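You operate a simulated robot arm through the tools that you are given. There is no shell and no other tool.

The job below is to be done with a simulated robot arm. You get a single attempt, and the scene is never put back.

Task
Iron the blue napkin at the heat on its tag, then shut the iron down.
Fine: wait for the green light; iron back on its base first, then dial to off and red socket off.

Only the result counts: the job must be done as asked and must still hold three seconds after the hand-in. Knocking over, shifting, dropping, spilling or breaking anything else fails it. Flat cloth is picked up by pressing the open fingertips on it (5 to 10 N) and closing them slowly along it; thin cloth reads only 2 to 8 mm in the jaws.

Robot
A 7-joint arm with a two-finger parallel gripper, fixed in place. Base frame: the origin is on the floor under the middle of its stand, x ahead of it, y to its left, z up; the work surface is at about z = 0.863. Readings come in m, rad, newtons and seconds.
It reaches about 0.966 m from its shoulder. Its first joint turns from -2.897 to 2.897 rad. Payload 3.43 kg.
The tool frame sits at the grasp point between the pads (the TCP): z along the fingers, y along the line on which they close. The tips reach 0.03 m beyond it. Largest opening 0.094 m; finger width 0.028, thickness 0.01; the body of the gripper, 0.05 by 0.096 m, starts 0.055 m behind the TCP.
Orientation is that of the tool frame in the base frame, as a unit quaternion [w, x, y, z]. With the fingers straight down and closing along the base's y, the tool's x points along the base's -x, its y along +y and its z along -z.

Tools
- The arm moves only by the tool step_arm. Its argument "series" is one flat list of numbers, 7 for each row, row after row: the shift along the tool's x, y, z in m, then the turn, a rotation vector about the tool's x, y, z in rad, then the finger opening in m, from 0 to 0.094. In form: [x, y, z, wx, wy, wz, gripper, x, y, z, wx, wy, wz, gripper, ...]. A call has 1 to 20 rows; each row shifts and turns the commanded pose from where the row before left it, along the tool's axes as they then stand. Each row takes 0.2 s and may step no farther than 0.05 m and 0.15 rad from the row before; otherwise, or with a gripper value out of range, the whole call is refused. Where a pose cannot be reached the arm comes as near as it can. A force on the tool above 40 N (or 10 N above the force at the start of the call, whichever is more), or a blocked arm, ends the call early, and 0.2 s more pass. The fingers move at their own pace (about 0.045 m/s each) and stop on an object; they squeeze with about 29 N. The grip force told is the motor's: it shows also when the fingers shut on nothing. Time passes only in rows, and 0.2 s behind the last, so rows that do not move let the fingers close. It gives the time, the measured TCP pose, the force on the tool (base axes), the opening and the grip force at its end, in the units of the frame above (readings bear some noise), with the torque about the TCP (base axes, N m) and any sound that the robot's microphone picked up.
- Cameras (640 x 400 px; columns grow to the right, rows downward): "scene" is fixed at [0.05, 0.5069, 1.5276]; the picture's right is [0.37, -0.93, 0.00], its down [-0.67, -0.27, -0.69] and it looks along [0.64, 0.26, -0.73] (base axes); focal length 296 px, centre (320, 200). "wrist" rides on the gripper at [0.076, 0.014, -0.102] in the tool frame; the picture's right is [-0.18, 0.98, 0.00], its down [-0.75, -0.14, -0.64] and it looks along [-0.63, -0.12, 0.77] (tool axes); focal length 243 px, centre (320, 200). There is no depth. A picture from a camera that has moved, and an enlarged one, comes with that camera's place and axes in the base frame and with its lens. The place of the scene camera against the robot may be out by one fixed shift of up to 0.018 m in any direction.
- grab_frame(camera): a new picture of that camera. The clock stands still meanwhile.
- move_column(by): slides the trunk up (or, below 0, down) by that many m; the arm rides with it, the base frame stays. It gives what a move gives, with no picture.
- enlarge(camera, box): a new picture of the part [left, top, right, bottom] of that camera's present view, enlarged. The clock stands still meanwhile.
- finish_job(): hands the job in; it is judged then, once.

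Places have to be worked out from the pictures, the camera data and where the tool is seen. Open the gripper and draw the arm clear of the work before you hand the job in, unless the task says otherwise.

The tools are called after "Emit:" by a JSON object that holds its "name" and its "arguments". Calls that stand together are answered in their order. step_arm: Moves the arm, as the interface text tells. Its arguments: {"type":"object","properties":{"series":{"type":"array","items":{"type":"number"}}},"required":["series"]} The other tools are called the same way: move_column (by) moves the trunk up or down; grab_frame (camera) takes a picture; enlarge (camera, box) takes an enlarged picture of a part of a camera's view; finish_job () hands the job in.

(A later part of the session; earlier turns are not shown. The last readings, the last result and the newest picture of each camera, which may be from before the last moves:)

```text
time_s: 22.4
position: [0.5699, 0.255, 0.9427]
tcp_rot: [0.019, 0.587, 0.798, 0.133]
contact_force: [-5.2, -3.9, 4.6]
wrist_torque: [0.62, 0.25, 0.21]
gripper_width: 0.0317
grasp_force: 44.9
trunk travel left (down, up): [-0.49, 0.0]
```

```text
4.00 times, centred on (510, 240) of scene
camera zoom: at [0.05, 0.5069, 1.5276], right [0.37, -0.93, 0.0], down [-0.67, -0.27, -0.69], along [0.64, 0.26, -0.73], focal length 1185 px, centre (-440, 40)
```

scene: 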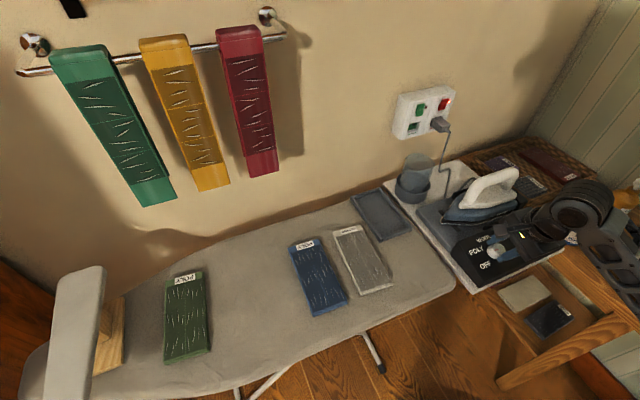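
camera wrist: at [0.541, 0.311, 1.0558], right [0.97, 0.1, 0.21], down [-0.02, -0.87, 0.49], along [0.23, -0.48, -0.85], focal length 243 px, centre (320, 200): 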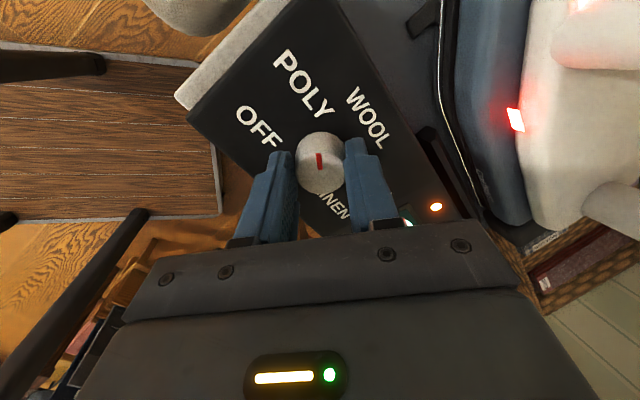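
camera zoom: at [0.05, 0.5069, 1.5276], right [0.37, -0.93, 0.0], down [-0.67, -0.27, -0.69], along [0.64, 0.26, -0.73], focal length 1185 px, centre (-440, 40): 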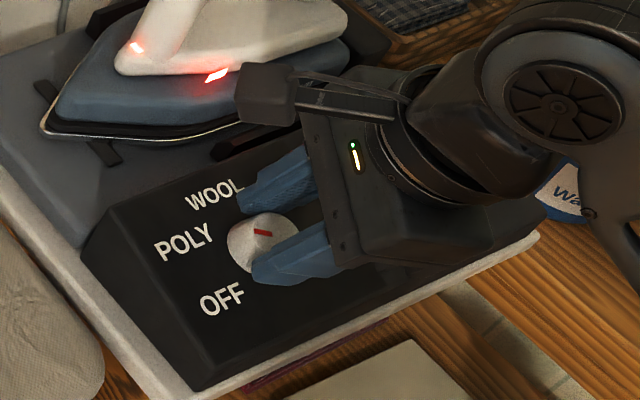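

Pointer computed at about −59°, i.e. on POLY, and the iron's red heating lamps are on. Release the knob and back off along its axis.

Emit:
{"name": "step_arm", "arguments": {"series": [0, 0, 0, 0, 0, 0, 0.03, 0, 0, 0, 0, 0, 0, 0.045, 0, 0, 0, 0, 0, 0, 0.05, 0, 0, -0.01, 0, 0, 0, 0.05, 0, 0, -0.02, 0, 0, 0, 0.05, 0, 0, -0.03, 0, 0, 0, 0.05, 0, 0, -0.04, 0, 0, 0, 0.06, 0, 0, -0.04, 0, 0, 0, 0.06]}}

Emit:
{"name": "grab_frame", "arguments": {"camera": "wrist"}}

Emit:
{"name": "enlarge", "arguments": {"camera": "scene", "box": [440, 160, 580, 290]}}

```text
time_s: 24.2
position: [0.5466, 0.228, 1.0761]
tcp_rot: [0.017, 0.585, 0.8, 0.134]
contact_force: [-0.2, -0.2, -0.3]
wrist_torque: [0.0, 0.01, 0.04]
gripper_width: 0.0599
grasp_force: 0.1
out of reach, approached as far as the arm can: row 8
trunk travel left (down, up): [-0.49, 0.0]
```

```text
taken
camera wrist: at [0.5176, 0.2848, 1.1884], right [0.97, 0.1, 0.21], down [-0.01, -0.87, 0.49], along [0.23, -0.48, -0.85], focal length 243 px, centre (320, 200)
```

wrist: 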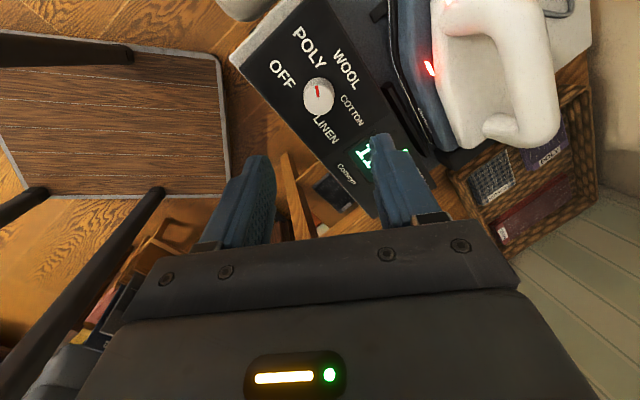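

```text
3.08 times, centred on (510, 225) of scene
camera zoom: at [0.05, 0.5069, 1.5276], right [0.37, -0.93, 0.0], down [-0.67, -0.27, -0.69], along [0.64, 0.26, -0.73], focal length 912 px, centre (-265, 123)
```

zoom: 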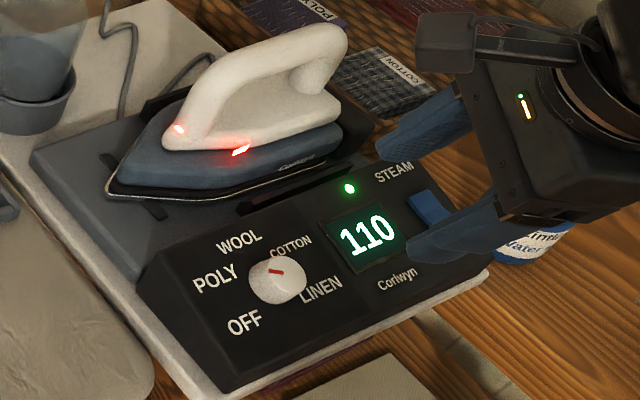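

The panel shows 110 with the green lamp lit: ready at POLY. Next, untilt, yaw back to −45°, and move above the iron for a good look at its handle.

Emit:
{"name": "step_arm", "arguments": {"series": [0, 0, 0, 0.1158, -0.0608, 0, 0.094, 0, 0, 0, 0.1158, -0.0608, 0, 0.094, 0, 0, 0, 0, 0, -0.1175, 0.094, 0, 0, 0, 0, 0, -0.1175, 0.094, 0, 0, 0, 0, 0, -0.1175, 0.094, 0, 0, 0, 0, 0, -0.1175, 0.094, -0.0061, 0.0277, -0.0207, 0, 0, 0, 0.094, -0.0061, 0.0277, -0.0207, 0, 0, 0, 0.094, -0.0061, 0.0277, -0.0207, 0, 0, 0, 0.094, -0.0061, 0.0277, -0.0207, 0, 0, 0, 0.094, -0.0061, 0.0277, -0.0207, 0, 0, 0, 0.094, -0.0061, 0.0277, -0.0207, 0, 0, 0, 0.094, 0, 0, 0, 0, 0, 0, 0.094]}}

Emit:
{"name": "grab_frame", "arguments": {"camera": "wrist"}}

Emit:
{"name": "grab_frame", "arguments": {"camera": "scene"}}

```text
time_s: 27.0
position: [0.7174, 0.3082, 1.177]
tcp_rot: [-0.001, 0.389, 0.921, 0.004]
contact_force: [-0.1, -0.1, 0.6]
wrist_torque: [0.03, -0.01, 0.02]
gripper_width: 0.0938
grasp_force: 0.0
out of reach, approached as far as the arm can: row 1, 2
trunk travel left (down, up): [-0.49, 0.0]
```

```text
taken
camera wrist: at [0.6735, 0.3715, 1.2796], right [0.83, 0.56, 0.01], down [0.42, -0.64, 0.64], along [0.36, -0.53, -0.77], focal length 243 px, centre (320, 200)
```

wrist: 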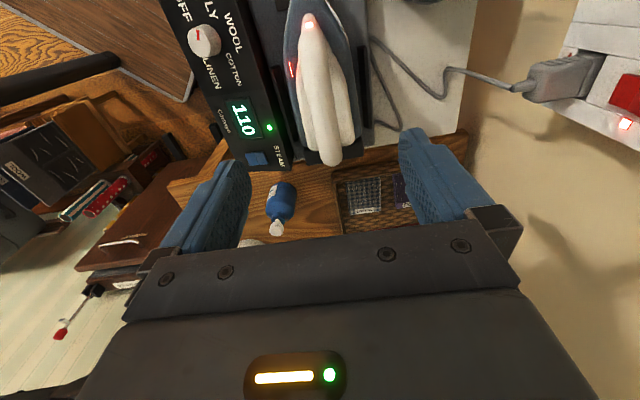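

```text
taken
```

scene: 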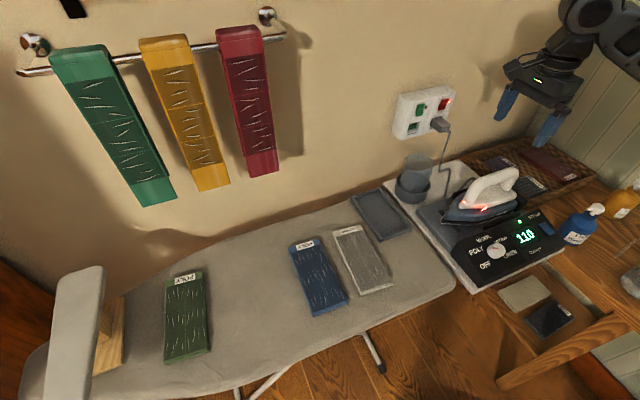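

The handle is nearly aligned with the tool. I'll zoom on it for exact placement.

Emit:
{"name": "enlarge", "arguments": {"camera": "wrist", "box": [260, 0, 400, 180]}}

Emit:
{"name": "enlarge", "arguments": {"camera": "scene", "box": [430, 150, 550, 230]}}

```text
2.22 times, centred on (330, 90) of wrist
camera zoom: at [0.6735, 0.3715, 1.2796], right [0.83, 0.56, 0.01], down [0.42, -0.64, 0.64], along [0.36, -0.53, -0.77], focal length 539 px, centre (298, 444)
```

zoom: 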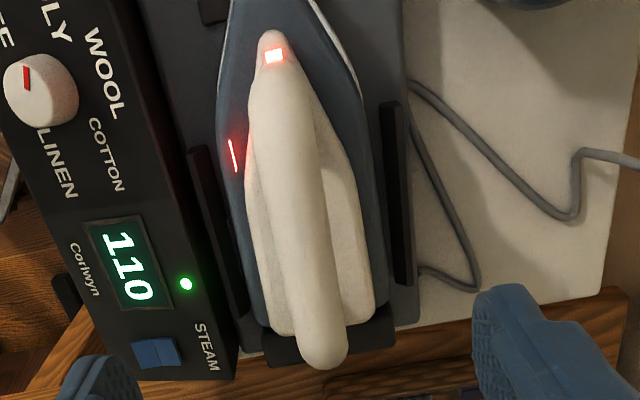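

```text
5.00 times, centred on (490, 190) of scene
camera zoom: at [0.05, 0.5069, 1.5276], right [0.37, -0.93, 0.0], down [-0.67, -0.27, -0.69], along [0.64, 0.26, -0.73], focal length 1482 px, centre (-530, 250)
```

zoom: 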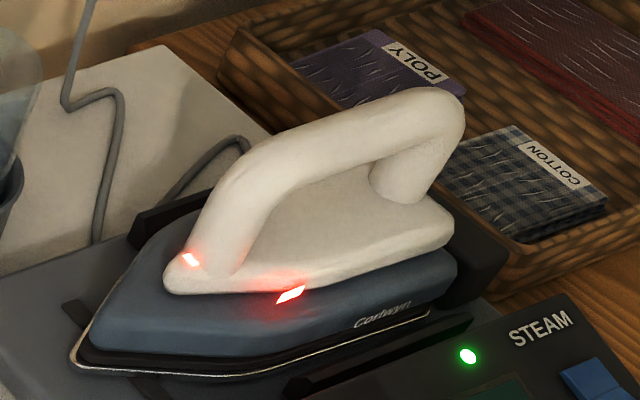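

The handle bar runs parallel to the wall at n·p≈0.7265, centre z≈1.013, about 27 mm thick. I'll descend partway over the grip point (0.729, 0.298) and check.

Emit:
{"name": "step_arm", "arguments": {"series": [-0.0041, 0.0001, 0.03, 0.0066, -0.005, -0.014, 0.07, -0.0041, 0.0001, 0.03, 0, 0, 0, 0.07, -0.0041, 0.0002, 0.03, 0, 0, 0, 0.07, -0.0041, 0.0001, 0.02, 0, 0, 0, 0.07, 0, 0, 0, 0, 0, 0, 0.07]}}

Emit:
{"name": "grab_frame", "arguments": {"camera": "wrist"}}

Emit:
{"name": "enlarge", "arguments": {"camera": "scene", "box": [430, 100, 590, 220]}}

```text
time_s: 28.2
position: [0.7305, 0.2969, 1.0665]
tcp_rot: [0.001, 0.382, 0.924, -0.001]
contact_force: [0.1, 0.2, -0.3]
wrist_torque: [-0.03, -0.01, -0.02]
gripper_width: 0.07
grasp_force: 0.2
trunk travel left (down, up): [-0.49, 0.0]
```

```text
taken
camera wrist: at [0.6863, 0.361, 1.1698], right [0.82, 0.57, 0.0], down [0.43, -0.63, 0.64], along [0.37, -0.53, -0.77], focal length 243 px, centre (320, 200)
```

wrist: 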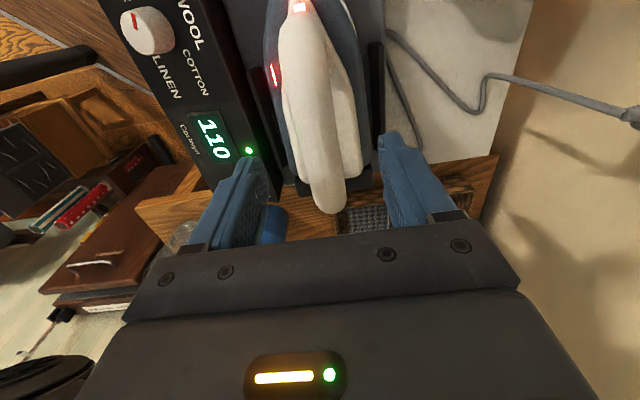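

```text
3.33 times, centred on (510, 160) of scene
camera zoom: at [0.05, 0.5069, 1.5276], right [0.37, -0.93, 0.0], down [-0.67, -0.27, -0.69], along [0.64, 0.26, -0.73], focal length 988 px, centre (-313, 333)
```

zoom: 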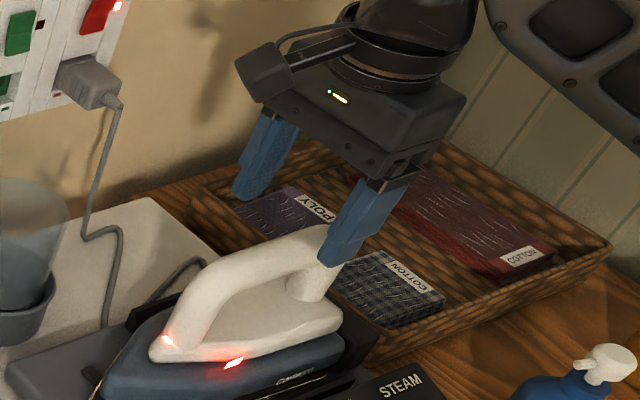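

Emit:
{"name": "enlarge", "arguments": {"camera": "wrist", "box": [220, 80, 420, 220]}}

```text
2.86 times, centred on (320, 150) of wrist
camera zoom: at [0.6863, 0.361, 1.1698], right [0.82, 0.57, 0.0], down [0.43, -0.63, 0.64], along [0.37, -0.53, -0.77], focal length 693 px, centre (320, 343)
```

zoom: 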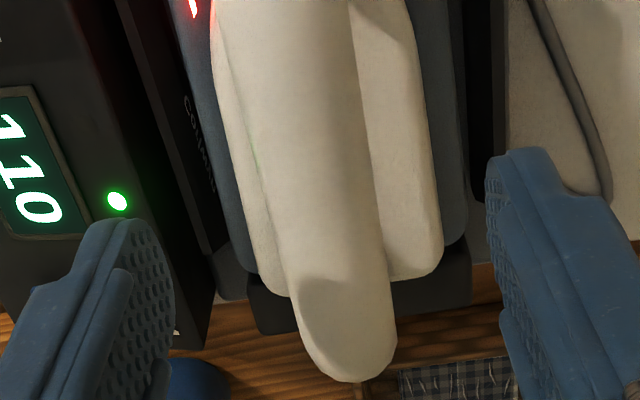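

Bar centred within ~1 mm. Descend to the bar's centre height (z≈1.013).

Emit:
{"name": "step_arm", "arguments": {"series": [-0.001, -0.001, 0.02, 0, 0, 0, 0.07, 0, 0, 0.02, 0, 0, 0, 0.07, 0, 0, 0.0135, 0, 0, 0, 0.07, 0, 0, 0, 0, 0, 0, 0.07]}}

Emit:
{"name": "grab_frame", "arguments": {"camera": "wrist"}}

Emit:
{"name": "enlarge", "arguments": {"camera": "scene", "box": [430, 110, 590, 230]}}

```text
time_s: 29.2
position: [0.7287, 0.2946, 1.0134]
tcp_rot: [0.002, 0.382, 0.924, 0.0]
contact_force: [-1.6, 0.7, 0.5]
wrist_torque: [-0.04, 0.03, -0.01]
gripper_width: 0.0697
grasp_force: 0.1
trunk travel left (down, up): [-0.49, 0.0]
```

```text
taken
camera wrist: at [0.6853, 0.3585, 1.1159], right [0.82, 0.57, 0.0], down [0.43, -0.63, 0.64], along [0.37, -0.53, -0.77], focal length 243 px, centre (320, 200)
```

wrist: 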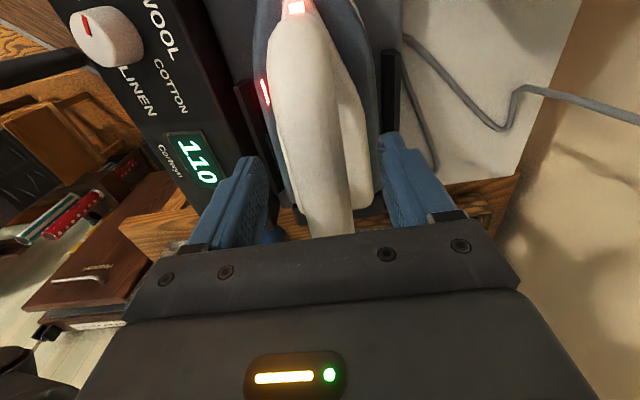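

```text
3.33 times, centred on (510, 170) of scene
camera zoom: at [0.05, 0.5069, 1.5276], right [0.37, -0.93, 0.0], down [-0.67, -0.27, -0.69], along [0.64, 0.26, -0.73], focal length 988 px, centre (-313, 300)
```

zoom: 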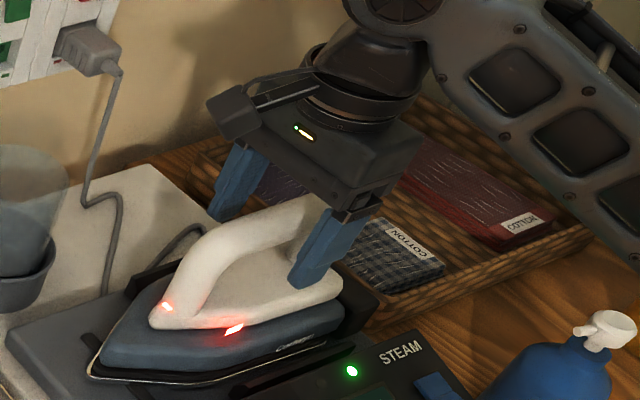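

Fingers straddle the bar with no contact. Closing on the handle.

Emit:
{"name": "step_arm", "arguments": {"series": [0, 0, 0, 0, 0, 0, 0.055, 0, 0, 0, 0, 0, 0, 0.042, 0, 0, 0, 0, 0, 0, 0.032, 0, 0, 0, 0, 0, 0, 0.026, 0, 0, 0, 0, 0, 0, 0.02, 0, 0, 0, 0, 0, 0, 0.01, 0, 0, 0, 0, 0, 0, 0.01]}}

Emit:
{"name": "enlarge", "arguments": {"camera": "wrist", "box": [220, 80, 420, 250]}}

```text
time_s: 30.8
position: [0.7296, 0.2952, 1.0139]
tcp_rot: [0.003, 0.382, 0.924, 0.0]
contact_force: [2.8, 4.7, 5.5]
wrist_torque: [0.1, -0.1, 0.0]
gripper_width: 0.0313
grasp_force: 28.7
trunk travel left (down, up): [-0.49, 0.0]
```

```text
2.35 times, centred on (320, 165) of wrist
camera zoom: at [0.6854, 0.3587, 1.1163], right [0.82, 0.57, 0.0], down [0.43, -0.63, 0.64], along [0.37, -0.53, -0.77], focal length 571 px, centre (320, 282)
```

zoom: 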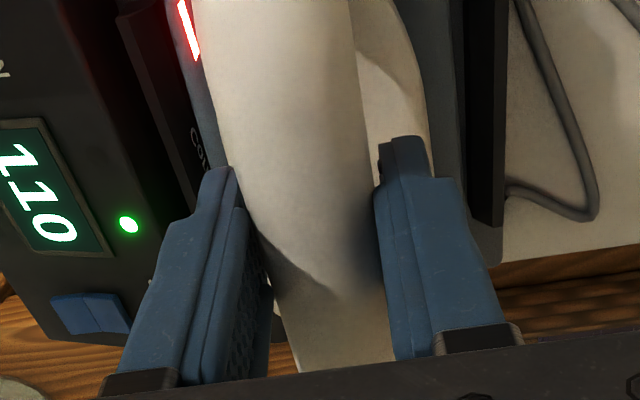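

Handle gripped at 31 mm with force reading 29 N. I'll lift the iron straight up off its base by 14 cm and check that it's hanging securely.

Emit:
{"name": "step_arm", "arguments": {"series": [0, 0, -0.01, 0, 0, 0, 0.01, 0, 0, -0.02, 0, 0, 0, 0.01, 0, 0, -0.03, 0, 0, 0, 0.01, 0, 0, -0.04, 0, 0, 0, 0.01, 0, 0, -0.04, 0, 0, 0, 0.01, 0, 0, 0, 0, 0, 0, 0.01]}}

Emit:
{"name": "grab_frame", "arguments": {"camera": "wrist"}}

Emit:
{"name": "grab_frame", "arguments": {"camera": "scene"}}

```text
time_s: 32.2
position: [0.7263, 0.2959, 1.1518]
tcp_rot: [0.0, 0.382, 0.924, -0.001]
contact_force: [-0.1, 0.4, -10.4]
wrist_torque: [0.0, 0.0, 0.02]
gripper_width: 0.0289
grasp_force: 28.7
trunk travel left (down, up): [-0.49, 0.0]
```

```text
taken
camera wrist: at [0.6821, 0.3594, 1.2547], right [0.82, 0.57, 0.0], down [0.43, -0.63, 0.64], along [0.37, -0.53, -0.77], focal length 243 px, centre (320, 200)
```

wrist: 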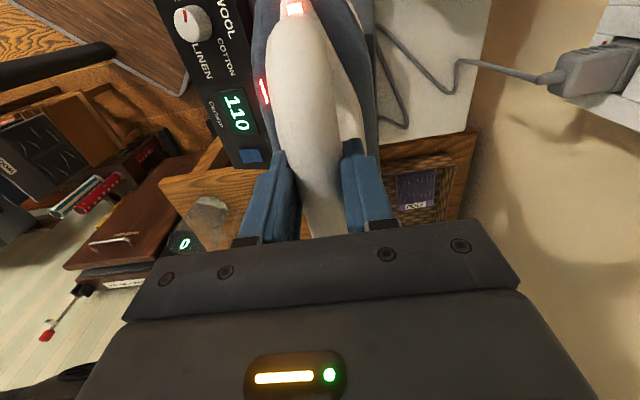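

```text
taken
```

scene: 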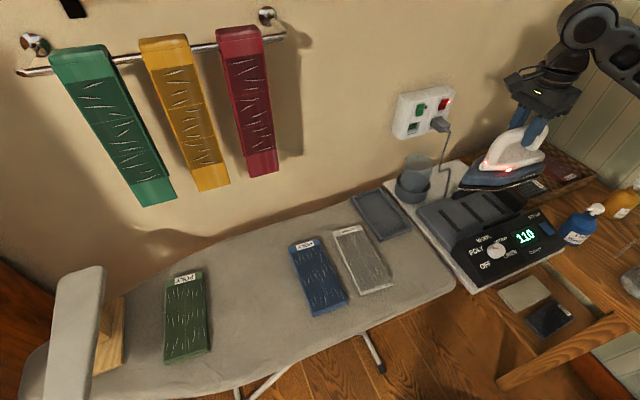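

Iron hangs level (≈10.4 N, no torque). Now carrying it along the board side (+s) at height and rotating it 90° so that its length lies along the napkin, nose away from the wall.

Emit:
{"name": "step_arm", "arguments": {"series": [0.045, -0.005, 0, 0, 0, 0, 0.01, 0.045, -0.005, 0, 0, 0, 0, 0.01, 0.045, -0.005, 0, 0, 0, 0, 0.01, 0.045, -0.005, 0, 0, 0, 0, 0.01, 0.045, -0.005, 0, 0, 0, 0, 0.01, 0.045, -0.005, 0, 0, 0, 0, 0.01, 0.045, -0.005, 0, 0, 0, 0, 0.01, 0.045, -0.005, 0, 0, 0, 0, 0.01, 0, 0, 0, 0, 0, -0.1428, 0.01, 0, 0, 0, 0, 0, -0.1428, 0.01, 0, 0, 0, 0, 0, -0.1428, 0.01, 0, 0, 0, 0, 0, -0.1428, 0.01, 0, 0, 0, 0, 0, -0.1428, 0.01, 0, 0, 0, 0, 0, -0.1428, 0.01, 0, 0, 0, 0, 0, -0.1428, 0.01, 0, 0, 0, 0, 0, -0.1428, 0.01, 0, 0, 0, 0, 0, -0.1428, 0.01, 0, 0, 0, 0, 0, -0.1428, 0.01, 0, 0, 0, 0, 0, -0.1428, 0.01]}}

Emit:
{"name": "grab_frame", "arguments": {"camera": "wrist"}}

Emit:
{"name": "grab_frame", "arguments": {"camera": "scene"}}

```text
time_s: 36.2
position: [0.4453, 0.5203, 1.1517]
tcp_rot: [0.001, -0.384, 0.923, -0.002]
contact_force: [-1.4, -0.1, -10.0]
wrist_torque: [-0.01, -0.02, -0.04]
gripper_width: 0.0285
grasp_force: 29.0
trunk travel left (down, up): [-0.49, 0.0]
```

```text
taken
camera wrist: at [0.3812, 0.4759, 1.2549], right [-0.57, 0.82, 0.0], down [0.63, 0.44, 0.64], along [0.53, 0.36, -0.77], focal length 243 px, centre (320, 200)
```

wrist: 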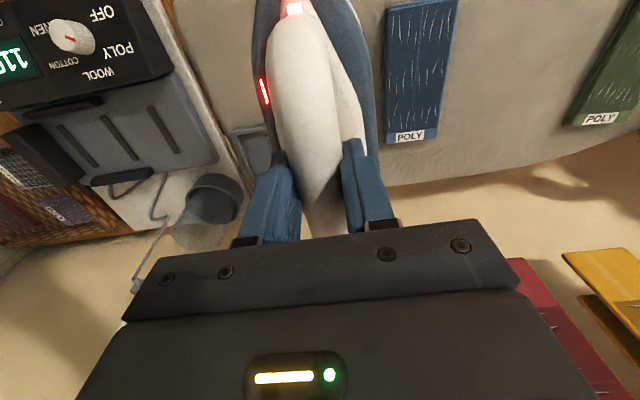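

```text
taken
```

scene: 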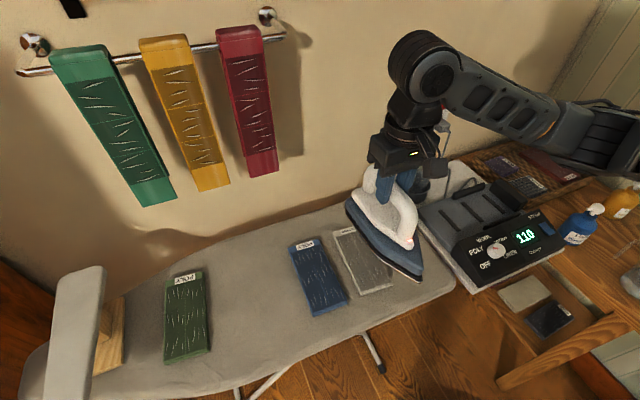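

Great — the blue napkin is visible beside the iron. I'll enlarge to measure its exact place from this wrist view.

Emit:
{"name": "enlarge", "arguments": {"camera": "wrist", "box": [260, 0, 580, 90]}}

Emit:
{"name": "enlarge", "arguments": {"camera": "wrist", "box": [360, 80, 480, 160]}}

```text
2.00 times, centred on (420, 45) of wrist
camera zoom: at [0.3812, 0.4759, 1.2549], right [-0.57, 0.82, 0.0], down [0.63, 0.44, 0.64], along [0.53, 0.36, -0.77], focal length 485 px, centre (120, 510)
```

zoom: 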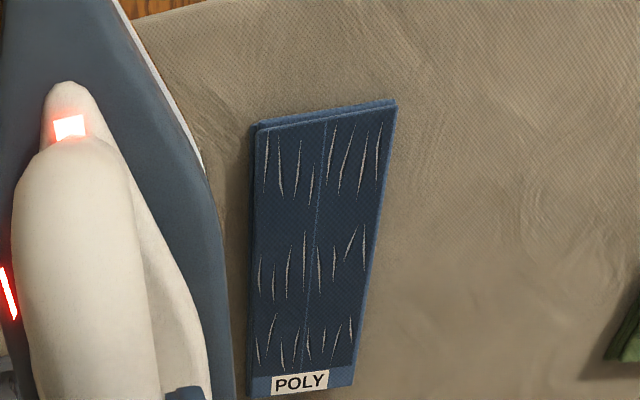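

```text
5.00 times, centred on (420, 120) of wrist
camera zoom: at [0.3812, 0.4759, 1.2549], right [-0.57, 0.82, 0.0], down [0.63, 0.44, 0.64], along [0.53, 0.36, -0.77], focal length 1213 px, centre (-180, 600)
```

zoom: 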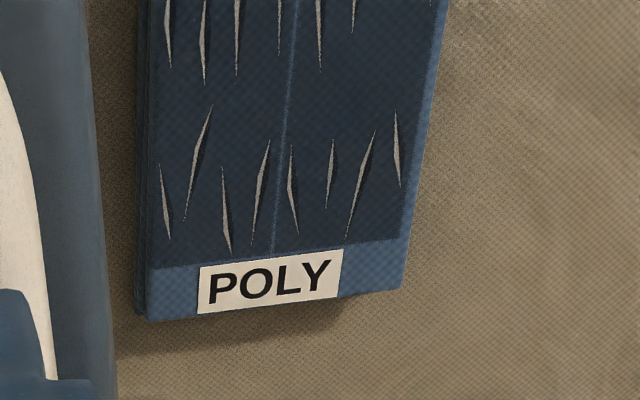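

Wrist-based napkin location: n from 0.632 to 0.819 and s from 0.148 to 0.230 (centre n=0.7255, s=0.189), top near z≈0.872. I'll move the iron over the centre line and lower to ~25 mm above the cloth.

Emit:
{"name": "step_arm", "arguments": {"series": [-0.004, 0.034, 0, 0, 0, 0, 0.01, -0.004, 0.034, 0, 0, 0, 0, 0.01, -0.004, 0.034, 0, 0, 0, 0, 0.01, -0.004, 0.034, 0, 0, 0, 0, 0.01, 0, 0, 0.035, 0, 0, 0, 0.01, 0, 0, 0.035, 0, 0, 0, 0.01, 0, 0, 0.035, 0, 0, 0, 0.01, 0, 0, 0.025, 0, 0, 0, 0.01, 0, 0, 0, 0, 0, 0, 0.01]}}

Emit:
{"name": "grab_frame", "arguments": {"camera": "wrist"}}

Emit:
{"name": "grab_frame", "arguments": {"camera": "scene"}}

```text
time_s: 37.1
position: [0.4916, 0.5764, 1.1365]
tcp_rot: [-0.011, -0.291, 0.957, -0.009]
contact_force: [-0.1, -0.5, -10.3]
wrist_torque: [-0.03, -0.05, 0.02]
gripper_width: 0.0287
grasp_force: 29.4
trunk travel left (down, up): [-0.49, 0.0]
stopped in row 4: the arm was blocked; the commanded pose is now the measured one
```

```text
taken
camera wrist: at [0.4211, 0.5482, 1.242], right [-0.39, 0.92, -0.01], down [0.71, 0.32, 0.62], along [0.58, 0.24, -0.78], focal length 243 px, centre (320, 200)
```

wrist: 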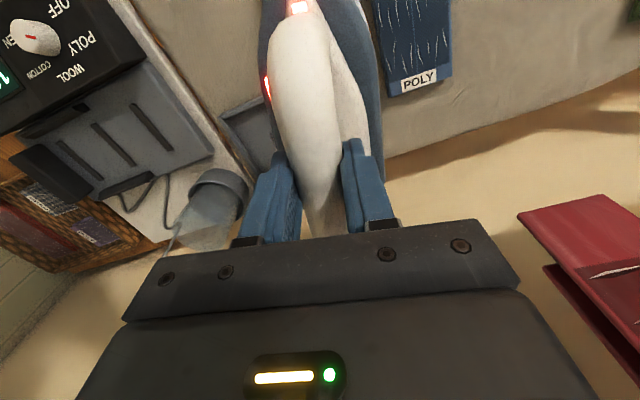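

```text
taken
```

scene: 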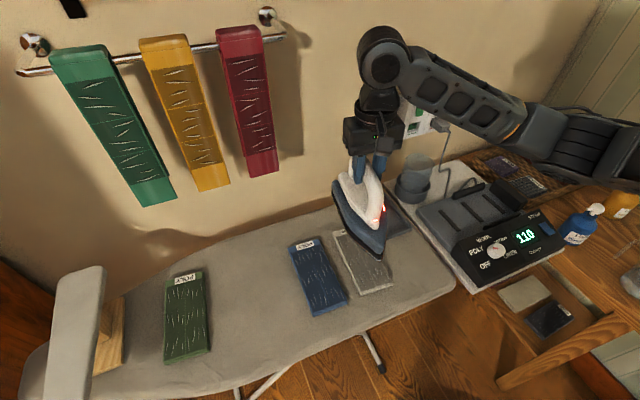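

The arm got blocked again (iron still held, nothing touched by force). Let me see the arm and its boom in the extended view.

Emit:
{"name": "enlarge", "arguments": {"camera": "scene", "box": [600, 0, 640, 400]}}

Emit:
{"name": "enlarge", "arguments": {"camera": "scene", "box": [0, 0, 640, 10]}}

```text
1.00 times, centred on (620, 200) of scene (not enlarged: the box is as wide or as high as the picture)
camera zoom: at [0.05, 0.5069, 1.5276], right [0.37, -0.93, 0.0], down [-0.67, -0.27, -0.69], along [0.64, 0.26, -0.73], focal length 296 px, centre (20, 200)
```

zoom: 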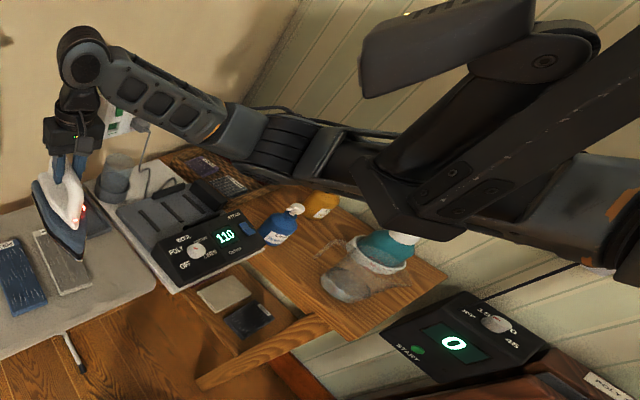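

```text
1.00 times, centred on (320, 5) of scene (not enlarged: the box is as wide or as high as the picture)
camera zoom: at [0.05, 0.5069, 1.5276], right [0.37, -0.93, 0.0], down [-0.67, -0.27, -0.69], along [0.64, 0.26, -0.73], focal length 296 px, centre (320, 395)
```

zoom: 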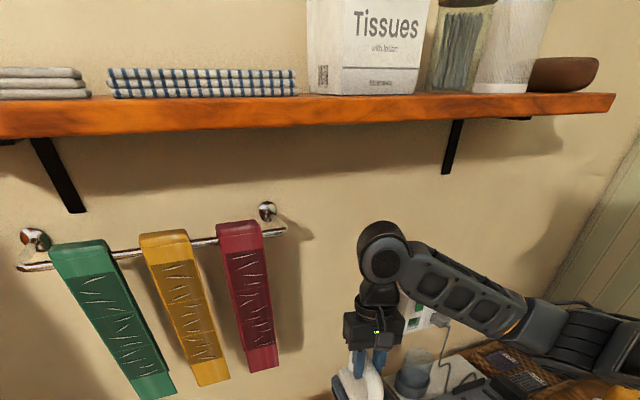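

Blocked without any tool contact, so the arm itself is pressing against the robot's own boom. I'll go back to the previous free pose (about (0.445, 0.520, 1.15), yaw 45°) first.

Emit:
{"name": "step_arm", "arguments": {"series": [0, 0, 0, 0, 0, -0.1, 0.01, 0, 0, 0, 0, 0, -0.1, 0.01, 0.02, -0.002, -0.005, 0, 0, 0, 0.01, 0.02, -0.002, -0.005, 0, 0, 0, 0.01, 0.02, 0, -0.005, 0, 0, 0, 0.01, 0, 0, 0, 0, 0, 0, 0.01]}}

Emit:
{"name": "enlarge", "arguments": {"camera": "scene", "box": [600, 0, 640, 400]}}

```text
time_s: 38.5
position: [0.4474, 0.5318, 1.1538]
tcp_rot: [-0.011, -0.386, 0.922, -0.006]
contact_force: [-0.9, 0.8, -10.4]
wrist_torque: [0.0, -0.04, 0.0]
gripper_width: 0.0288
grasp_force: 28.8
trunk travel left (down, up): [-0.49, 0.0]
```

```text
1.00 times, centred on (620, 200) of scene (not enlarged: the box is as wide or as high as the picture)
camera zoom: at [0.05, 0.5069, 1.5276], right [0.37, -0.93, 0.0], down [-0.67, -0.27, -0.69], along [0.64, 0.26, -0.73], focal length 296 px, centre (20, 200)
```

zoom: 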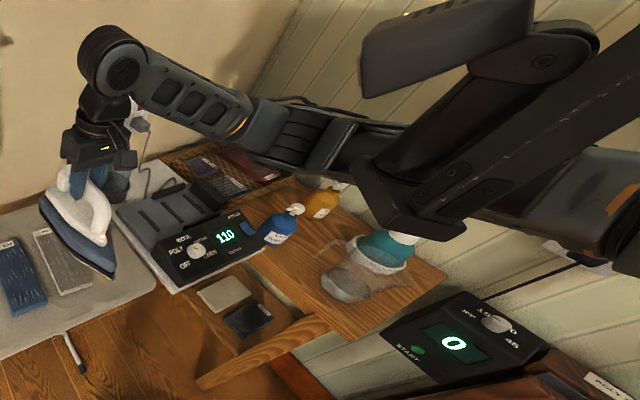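

Free again at (0.447, 0.532, 1.154). The arm passes just behind the boom's bracket; lowering the hand first should bring the arm under the bracket. Descend to ~3 cm above cloth level here, fixing the small tilt.

Emit:
{"name": "step_arm", "arguments": {"series": [0, 0, 0, -0.0025, -0.025, 0, 0.01, 0, 0, 0.03, 0, 0, 0, 0.01, 0, 0, 0.03, 0, 0, 0, 0.01, 0, 0, 0.03, 0, 0, 0, 0.01, 0, 0, 0.02, 0, 0, 0, 0.01, 0, 0, 0, 0, 0, 0, 0.01]}}

Emit:
{"name": "enlarge", "arguments": {"camera": "scene", "box": [600, 0, 640, 400]}}

Emit:
{"name": "grab_frame", "arguments": {"camera": "wrist"}}

```text
time_s: 39.9
position: [0.4522, 0.5336, 1.0435]
tcp_rot: [0.0, -0.386, 0.923, -0.001]
contact_force: [0.7, -0.3, -9.6]
wrist_torque: [-0.03, -0.03, 0.05]
gripper_width: 0.0288
grasp_force: 28.5
trunk travel left (down, up): [-0.49, 0.0]
```

```text
1.00 times, centred on (620, 200) of scene (not enlarged: the box is as wide or as high as the picture)
camera zoom: at [0.05, 0.5069, 1.5276], right [0.37, -0.93, 0.0], down [-0.67, -0.27, -0.69], along [0.64, 0.26, -0.73], focal length 296 px, centre (20, 200)
```

zoom: 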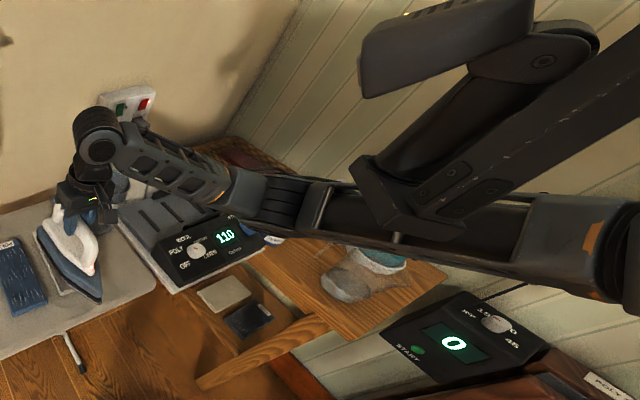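

```text
taken
camera wrist: at [0.3873, 0.4884, 1.1472], right [-0.57, 0.82, 0.0], down [0.63, 0.44, 0.64], along [0.53, 0.37, -0.77], focal length 243 px, centre (320, 200)
```

wrist: 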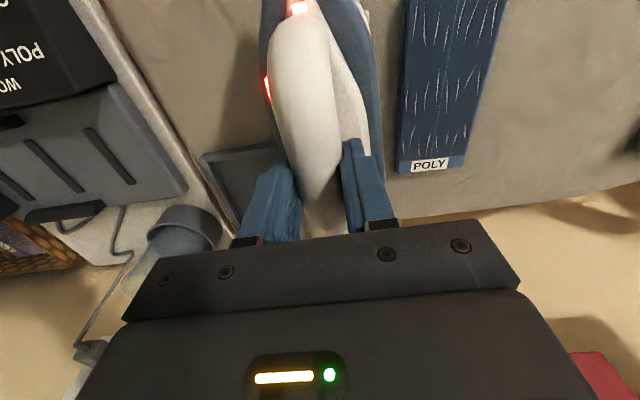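

Lowering moved the arm below the bracket. Now move sideways (+s) at this height toward the napkin's centre line in small steps.

Emit:
{"name": "step_arm", "arguments": {"series": [0, 0.022, 0, 0, 0, 0, 0.01, 0, 0.022, 0, 0, 0, 0, 0.01, 0, 0.022, 0, 0, 0, 0, 0.01, 0, 0, 0, 0, 0, 0, 0.01]}}

Emit:
{"name": "enlarge", "arguments": {"camera": "scene", "box": [600, 0, 640, 400]}}

```text
time_s: 40.9
position: [0.4044, 0.5773, 1.0436]
tcp_rot: [0.0, -0.385, 0.923, -0.001]
contact_force: [-0.3, 0.5, -10.7]
wrist_torque: [-0.01, -0.04, 0.03]
gripper_width: 0.0286
grasp_force: 28.9
trunk travel left (down, up): [-0.49, 0.0]
```

```text
1.00 times, centred on (620, 200) of scene (not enlarged: the box is as wide or as high as the picture)
camera zoom: at [0.05, 0.5069, 1.5276], right [0.37, -0.93, 0.0], down [-0.67, -0.27, -0.69], along [0.64, 0.26, -0.73], focal length 296 px, centre (20, 200)
```

zoom: 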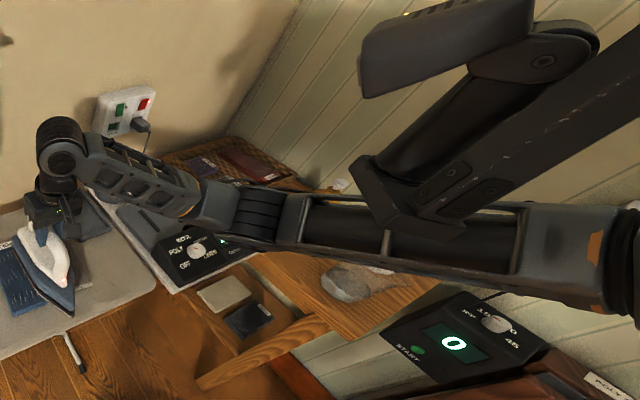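

Passing fine. Continue the remaining ~66 mm to the napkin's centre line (s≈0.189).

Emit:
{"name": "step_arm", "arguments": {"series": [0, 0.022, 0, 0, 0, 0, 0.01, 0, 0.022, 0, 0, 0, 0, 0.01, 0, 0.0225, 0, 0, 0, 0, 0.01, 0, 0, 0, 0, 0, 0, 0.01]}}

Emit:
{"name": "grab_frame", "arguments": {"camera": "wrist"}}

Emit:
{"name": "grab_frame", "arguments": {"camera": "scene"}}

```text
time_s: 41.9
position: [0.3582, 0.6256, 1.0414]
tcp_rot: [0.001, -0.386, 0.923, 0.0]
contact_force: [-0.4, -0.4, -10.4]
wrist_torque: [-0.03, 0.01, -0.01]
gripper_width: 0.0287
grasp_force: 29.2
trunk travel left (down, up): [-0.49, 0.0]
```

```text
taken
camera wrist: at [0.2942, 0.5815, 1.1454], right [-0.57, 0.82, 0.0], down [0.63, 0.44, 0.64], along [0.53, 0.37, -0.77], focal length 243 px, centre (320, 200)
```

wrist: 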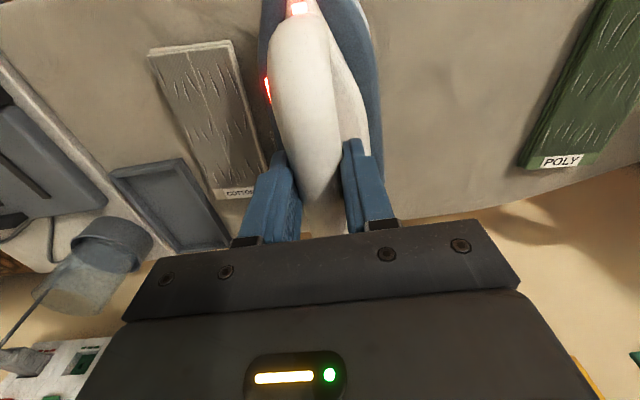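

```text
taken
```

scene: 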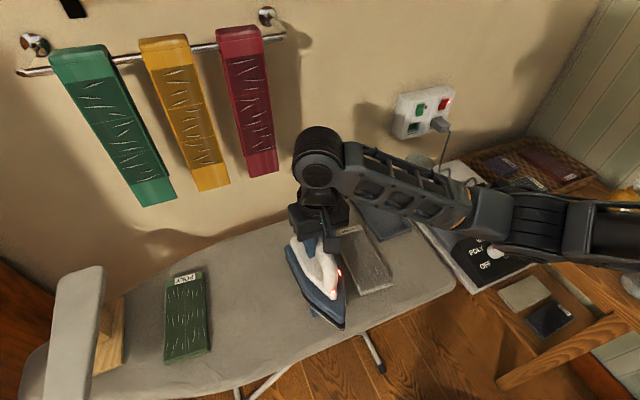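

Iron is centred over the blue napkin (n=0.696, s=0.189), clear of the white one by ~25 mm. Lowering slowly to make contact.

Emit:
{"name": "step_arm", "arguments": {"series": [0, 0, 0.015, 0, 0, 0, 0.01, 0, 0, 0.012, 0, 0, 0, 0.01, 0, 0, 0.006, 0, 0, 0, 0.01, 0, 0, 0, 0, 0, 0, 0.01]}}

Emit:
{"name": "step_arm", "arguments": {"series": [0, 0, 0.004, 0, 0, 0, 0.01, 0, 0, 0.003, 0, 0, 0, 0.01]}}

```text
time_s: 42.9
position: [0.3568, 0.625, 1.0101]
tcp_rot: [0.0, -0.386, 0.922, -0.001]
contact_force: [-0.3, 0.4, -10.9]
wrist_torque: [-0.01, 0.0, 0.01]
gripper_width: 0.0288
grasp_force: 29.3
trunk travel left (down, up): [-0.49, 0.0]
```

```text
time_s: 43.5
position: [0.3553, 0.6266, 1.006]
tcp_rot: [0.002, -0.386, 0.922, 0.002]
contact_force: [-6.7, 7.1, 19.4]
wrist_torque: [-0.39, 0.43, -0.08]
gripper_width: 0.0287
grasp_force: 28.7
trunk travel left (down, up): [-0.49, 0.0]
```

Contact at TCP z≈1.006 with ~30 N total on the cloth. I'll ease off 2 mm and stroke along the napkin: to the far end, back to the near end.

Emit:
{"name": "step_arm", "arguments": {"series": [0, 0, -0.002, 0, 0, 0, 0.01, -0.019, 0, 0, 0, 0, 0, 0.01, -0.019, 0, 0, 0, 0, 0, 0.01, -0.019, 0, 0, 0, 0, 0, 0.01, -0.019, 0, 0, 0, 0, 0, 0.01, -0.019, 0, 0, 0, 0, 0, 0.01]}}

Emit:
{"name": "grab_frame", "arguments": {"camera": "scene"}}

```text
time_s: 44.5
position: [0.3914, 0.659, 1.0058]
tcp_rot: [-0.003, -0.387, 0.922, 0.002]
contact_force: [-1.6, -1.9, 29.4]
wrist_torque: [0.25, -0.33, -0.07]
gripper_width: 0.0288
grasp_force: 29.1
trunk travel left (down, up): [-0.49, 0.0]
stopped in row 5: the force on the tool passed its limit at 78 N (the readings are from after the stop); the commanded pose is now the measured one
```

```text
taken
```

scene: 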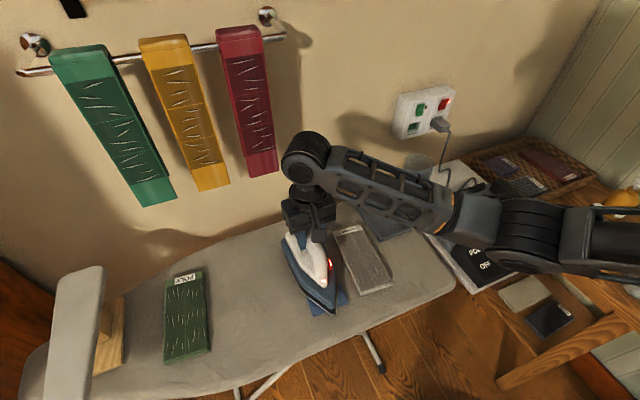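

The lateral resistance was high with too much down-force. Let me check the napkin before moving further.

Emit:
{"name": "enlarge", "arguments": {"camera": "scene", "box": [250, 190, 430, 330]}}

Emit:
{"name": "grab_frame", "arguments": {"camera": "wrist"}}

```text
2.86 times, centred on (340, 260) of scene
camera zoom: at [0.05, 0.5069, 1.5276], right [0.37, -0.93, 0.0], down [-0.67, -0.27, -0.69], along [0.64, 0.26, -0.73], focal length 847 px, centre (263, 29)
```

zoom: 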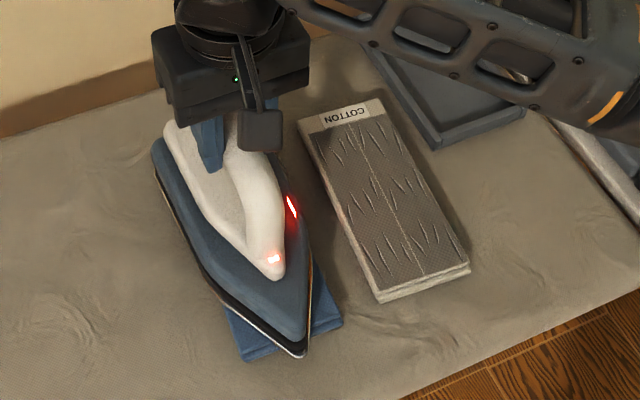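

```text
taken
camera wrist: at [0.3276, 0.6152, 1.1091], right [-0.57, 0.82, 0.0], down [0.63, 0.44, 0.64], along [0.52, 0.37, -0.77], focal length 243 px, centre (320, 200)
```

wrist: 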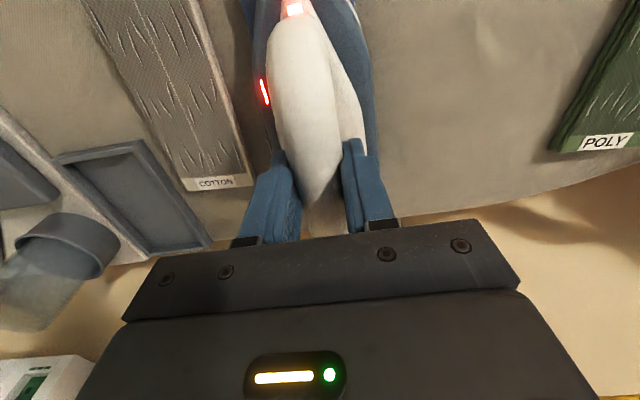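

The napkin hasn't moved. I'll reduce the down-force before continuing the stroke.

Emit:
{"name": "step_arm", "arguments": {"series": [0, 0, -0.002, 0, 0, 0, 0.01, 0, 0, 0, 0, 0, 0, 0.01]}}

```text
time_s: 45.1
position: [0.3923, 0.659, 1.0059]
tcp_rot: [-0.003, -0.386, 0.923, -0.001]
contact_force: [-7.6, -0.9, 14.3]
wrist_torque: [0.32, 0.17, 0.01]
gripper_width: 0.0288
grasp_force: 29.2
trunk travel left (down, up): [-0.49, 0.0]
```

Emit:
{"name": "step_arm", "arguments": {"series": [0, 0, -0.0015, 0, 0, 0, 0.01, -0.01, 0, 0, 0, 0, 0, 0.01, -0.012, 0, 0, 0, 0, 0, 0.01]}}

```text
time_s: 45.6
position: [0.3927, 0.6596, 1.0055]
tcp_rot: [-0.008, -0.386, 0.923, 0.0]
contact_force: [-3.3, -1.3, 31.3]
wrist_torque: [0.08, 0.01, 0.08]
gripper_width: 0.0289
grasp_force: 29.2
trunk travel left (down, up): [-0.49, 0.0]
stopped in row 2: the force on the tool passed its limit at 57 N (the readings are from after the stop); the commanded pose is now the measured one
```

Friction rises steeply with down-force. I'll lift until only a few newtons of the iron's weight rest on the cloth.

Emit:
{"name": "step_arm", "arguments": {"series": [0, 0, -0.003, 0, 0, 0, 0.01, 0, 0, -0.0012, 0, 0, 0, 0.01, 0, 0, 0, 0, 0, 0, 0.01]}}

```text
time_s: 46.4
position: [0.3964, 0.6605, 1.0058]
tcp_rot: [-0.008, -0.383, 0.924, -0.002]
contact_force: [0.2, 0.3, -4.7]
wrist_torque: [0.3, -0.49, 0.06]
gripper_width: 0.0288
grasp_force: 29.1
trunk travel left (down, up): [-0.49, 0.0]
```

The iron is pitched ~1° nose-up (resting on its heel) after the stops. Lift a few mm, level it, and re-contact lightly.

Emit:
{"name": "step_arm", "arguments": {"series": [0, 0, -0.006, 0, 0, 0, 0.01, 0, 0, 0, 0, -0.0164, 0, 0.01, 0, 0, 0, 0, 0, 0, 0.01]}}

Emit:
{"name": "enlarge", "arguments": {"camera": "scene", "box": [250, 190, 430, 330]}}

```text
time_s: 47.2
position: [0.393, 0.6617, 1.0118]
tcp_rot: [0.0, -0.387, 0.922, 0.002]
contact_force: [-0.4, 0.1, -10.3]
wrist_torque: [0.01, 0.0, 0.01]
gripper_width: 0.0287
grasp_force: 29.4
trunk travel left (down, up): [-0.49, 0.0]
```

```text
2.86 times, centred on (340, 260) of scene
camera zoom: at [0.05, 0.5069, 1.5276], right [0.37, -0.93, 0.0], down [-0.67, -0.27, -0.69], along [0.64, 0.26, -0.73], focal length 847 px, centre (263, 29)
```

zoom: 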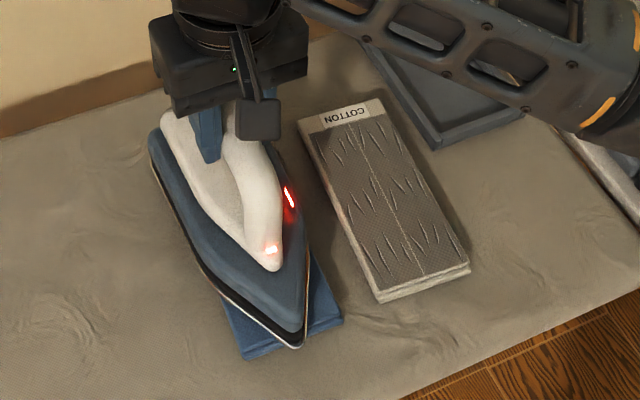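

Emit:
{"name": "step_arm", "arguments": {"series": [0, 0, 0.004, 0, 0, 0, 0.01, 0, 0, 0.0015, 0, 0, 0, 0.01, 0, 0, 0, 0, 0, 0, 0.01]}}

```text
time_s: 48.0
position: [0.3947, 0.6609, 1.0095]
tcp_rot: [0.0, -0.385, 0.923, 0.002]
contact_force: [0.7, 0.0, -10.2]
wrist_torque: [-0.01, 0.01, -0.01]
gripper_width: 0.0287
grasp_force: 29.0
trunk travel left (down, up): [-0.49, 0.0]
```

Emit:
{"name": "step_arm", "arguments": {"series": [0, 0, 0.002, 0, 0, 0, 0.01, 0, 0, 0, 0, 0, 0, 0.01]}}

Emit:
{"name": "step_arm", "arguments": {"series": [0, 0, 0.001, 0, 0, 0, 0.01, 0, 0, 0, 0, 0, 0, 0.01]}}

```text
time_s: 48.6
position: [0.3944, 0.6627, 1.009]
tcp_rot: [0.001, -0.385, 0.923, 0.003]
contact_force: [1.4, -0.3, -1.3]
wrist_torque: [-0.58, 0.47, -0.01]
gripper_width: 0.0288
grasp_force: 29.3
trunk travel left (down, up): [-0.49, 0.0]
```

```text
time_s: 49.2
position: [0.3951, 0.6619, 1.0057]
tcp_rot: [0.0, -0.385, 0.923, 0.003]
contact_force: [4.4, 5.0, 5.4]
wrist_torque: [-0.61, 0.57, -0.04]
gripper_width: 0.0287
grasp_force: 28.6
trunk travel left (down, up): [-0.49, 0.0]
```

Light contact (~16 N on cloth). Stroke toward the far end in small steps.

Emit:
{"name": "step_arm", "arguments": {"series": [-0.008, 0, 0, 0, 0, 0, 0.01, -0.008, 0, 0, 0, 0, 0, 0.01, -0.008, 0, 0, 0, 0, 0, 0.01]}}

```text
time_s: 49.7
position: [0.3967, 0.6652, 1.0052]
tcp_rot: [-0.002, -0.387, 0.922, 0.003]
contact_force: [-1.0, -2.9, 29.7]
wrist_torque: [-0.15, -0.05, -0.01]
gripper_width: 0.0285
grasp_force: 28.8
trunk travel left (down, up): [-0.49, 0.0]
stopped in row 2: the force on the tool passed its limit at 55 N (the readings are from after the stop); the commanded pose is now the measured one
```

Motion toward +n keeps jamming. The sole has already covered most of the napkin, so I'll lift clear and look at the cloth to see what the ironing has done so far.

Emit:
{"name": "step_arm", "arguments": {"series": [0, 0, -0.01, 0, 0, 0, 0.01, 0, 0, -0.02, 0, 0, 0, 0.01, 0, 0, -0.015, 0, 0, 0, 0.01, 0, -0.03, 0, 0, 0, 0, 0.01, 0, -0.03, 0, 0, 0, 0, 0.01, 0, -0.035, 0, 0, 0, 0, 0.01, 0, -0.035, 0, 0, 0, 0, 0.01, 0, 0, 0, 0, 0, 0, 0.01]}}

Emit:
{"name": "grab_frame", "arguments": {"camera": "wrist"}}

Emit:
{"name": "enlarge", "arguments": {"camera": "scene", "box": [250, 190, 430, 330]}}

```text
time_s: 51.5
position: [0.4907, 0.5722, 1.0505]
tcp_rot: [-0.003, -0.387, 0.922, 0.002]
contact_force: [-0.7, -0.1, -11.0]
wrist_torque: [-0.04, 0.0, -0.02]
gripper_width: 0.0286
grasp_force: 29.0
trunk travel left (down, up): [-0.49, 0.0]
```

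```text
taken
camera wrist: at [0.4284, 0.5282, 1.1527], right [-0.57, 0.82, 0.0], down [0.63, 0.44, 0.64], along [0.52, 0.37, -0.77], focal length 243 px, centre (320, 200)
```

wrist: 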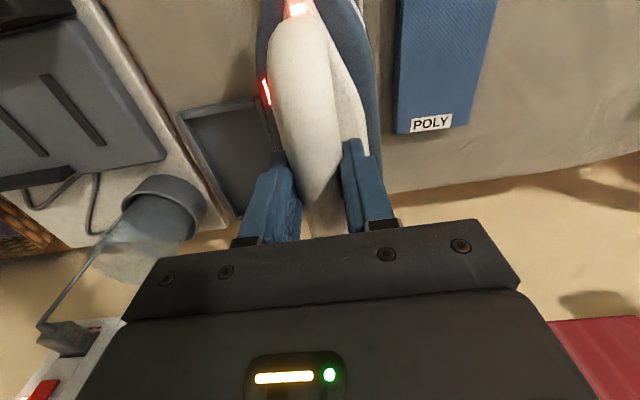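

```text
2.86 times, centred on (340, 260) of scene
camera zoom: at [0.05, 0.5069, 1.5276], right [0.37, -0.93, 0.0], down [-0.67, -0.27, -0.69], along [0.64, 0.26, -0.73], focal length 847 px, centre (263, 29)
```

zoom: 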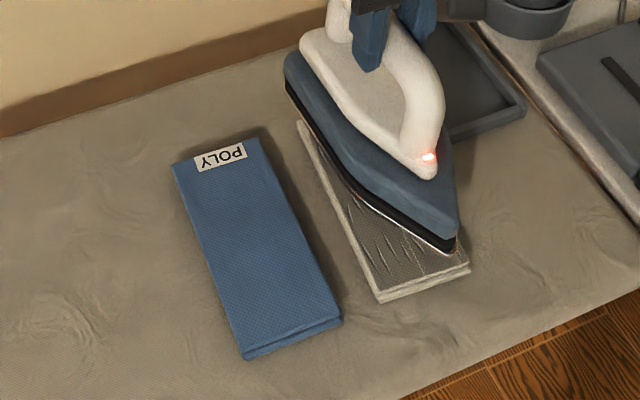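

The blue napkin is now uniformly smooth. A closer zoom to make sure no wrinkles remain.

Emit:
{"name": "enlarge", "arguments": {"camera": "scene", "box": [280, 230, 360, 320]}}

Emit:
{"name": "enlarge", "arguments": {"camera": "wrist", "box": [350, 0, 550, 150]}}

```text
4.44 times, centred on (320, 275) of scene
camera zoom: at [0.05, 0.5069, 1.5276], right [0.37, -0.93, 0.0], down [-0.67, -0.27, -0.69], along [0.64, 0.26, -0.73], focal length 1317 px, centre (320, -133)
```

zoom: 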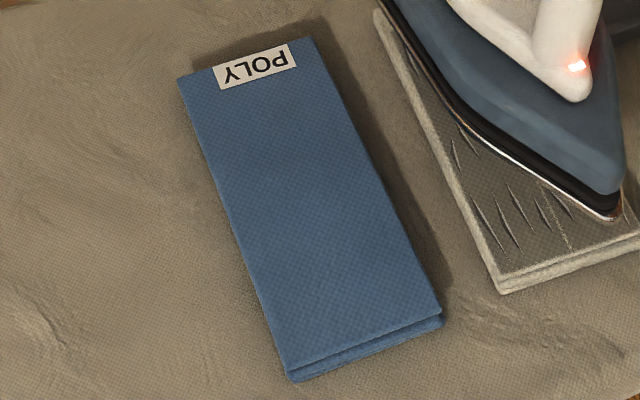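

```text
2.67 times, centred on (450, 75) of wrist
camera zoom: at [0.4284, 0.5282, 1.1527], right [-0.57, 0.82, 0.0], down [0.63, 0.44, 0.64], along [0.52, 0.37, -0.77], focal length 647 px, centre (-27, 533)
```

zoom: 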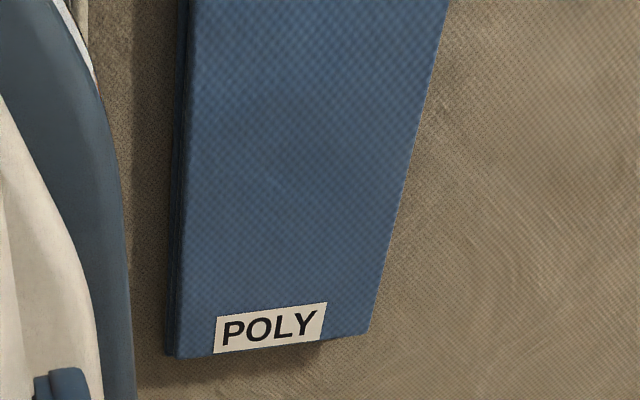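

All wrinkles are gone. Now return the iron: retrace back to n≈0.69, rise to z≈1.15, and rotate back by −90°.

Emit:
{"name": "step_arm", "arguments": {"series": [0.03, 0, 0, 0, 0, 0, 0.01, 0.032, 0, 0, 0, 0, 0, 0.01, 0, 0, -0.033, 0, 0, 0, 0.01, 0, 0, -0.033, 0, 0, 0, 0.01, 0, 0, -0.034, 0, 0, 0, 0.01, 0, 0, 0, 0, 0, 0.1428, 0.01, 0, 0, 0, 0, 0, 0.1428, 0.01, 0, 0, 0, 0, 0, 0.1428, 0.01, 0, 0, 0, 0, 0, 0.1428, 0.01, 0, 0, 0, 0, 0, 0.1428, 0.01, 0, 0, 0, 0, 0, 0.1428, 0.01, 0, 0, 0, 0, 0, 0.1428, 0.01, 0, 0, 0, 0, 0, 0.1428, 0.01, 0, 0, 0, 0, 0, 0.1428, 0.01, 0, 0, 0, 0, 0, 0.1428, 0.01, 0, 0, 0, 0, 0, 0.1428, 0.01, 0, 0, 0, 0, 0, 0, 0.01]}}

Emit:
{"name": "grab_frame", "arguments": {"camera": "scene"}}

```text
time_s: 55.1
position: [0.4478, 0.5299, 1.1481]
tcp_rot: [-0.003, 0.379, 0.925, 0.0]
contact_force: [-0.9, 0.4, -9.4]
wrist_torque: [-0.02, -0.02, -0.01]
gripper_width: 0.0288
grasp_force: 29.7
trunk travel left (down, up): [-0.49, 0.0]
```

```text
taken
```

scene: 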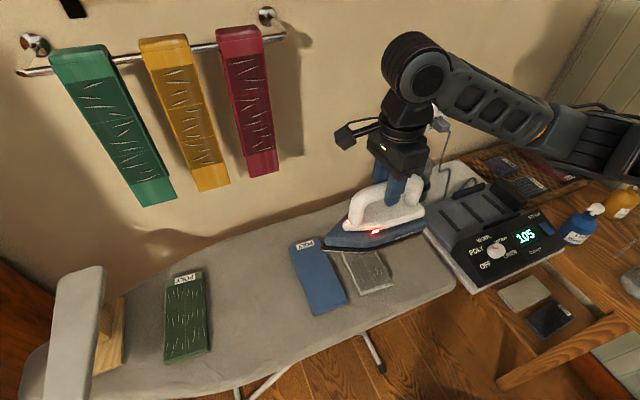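

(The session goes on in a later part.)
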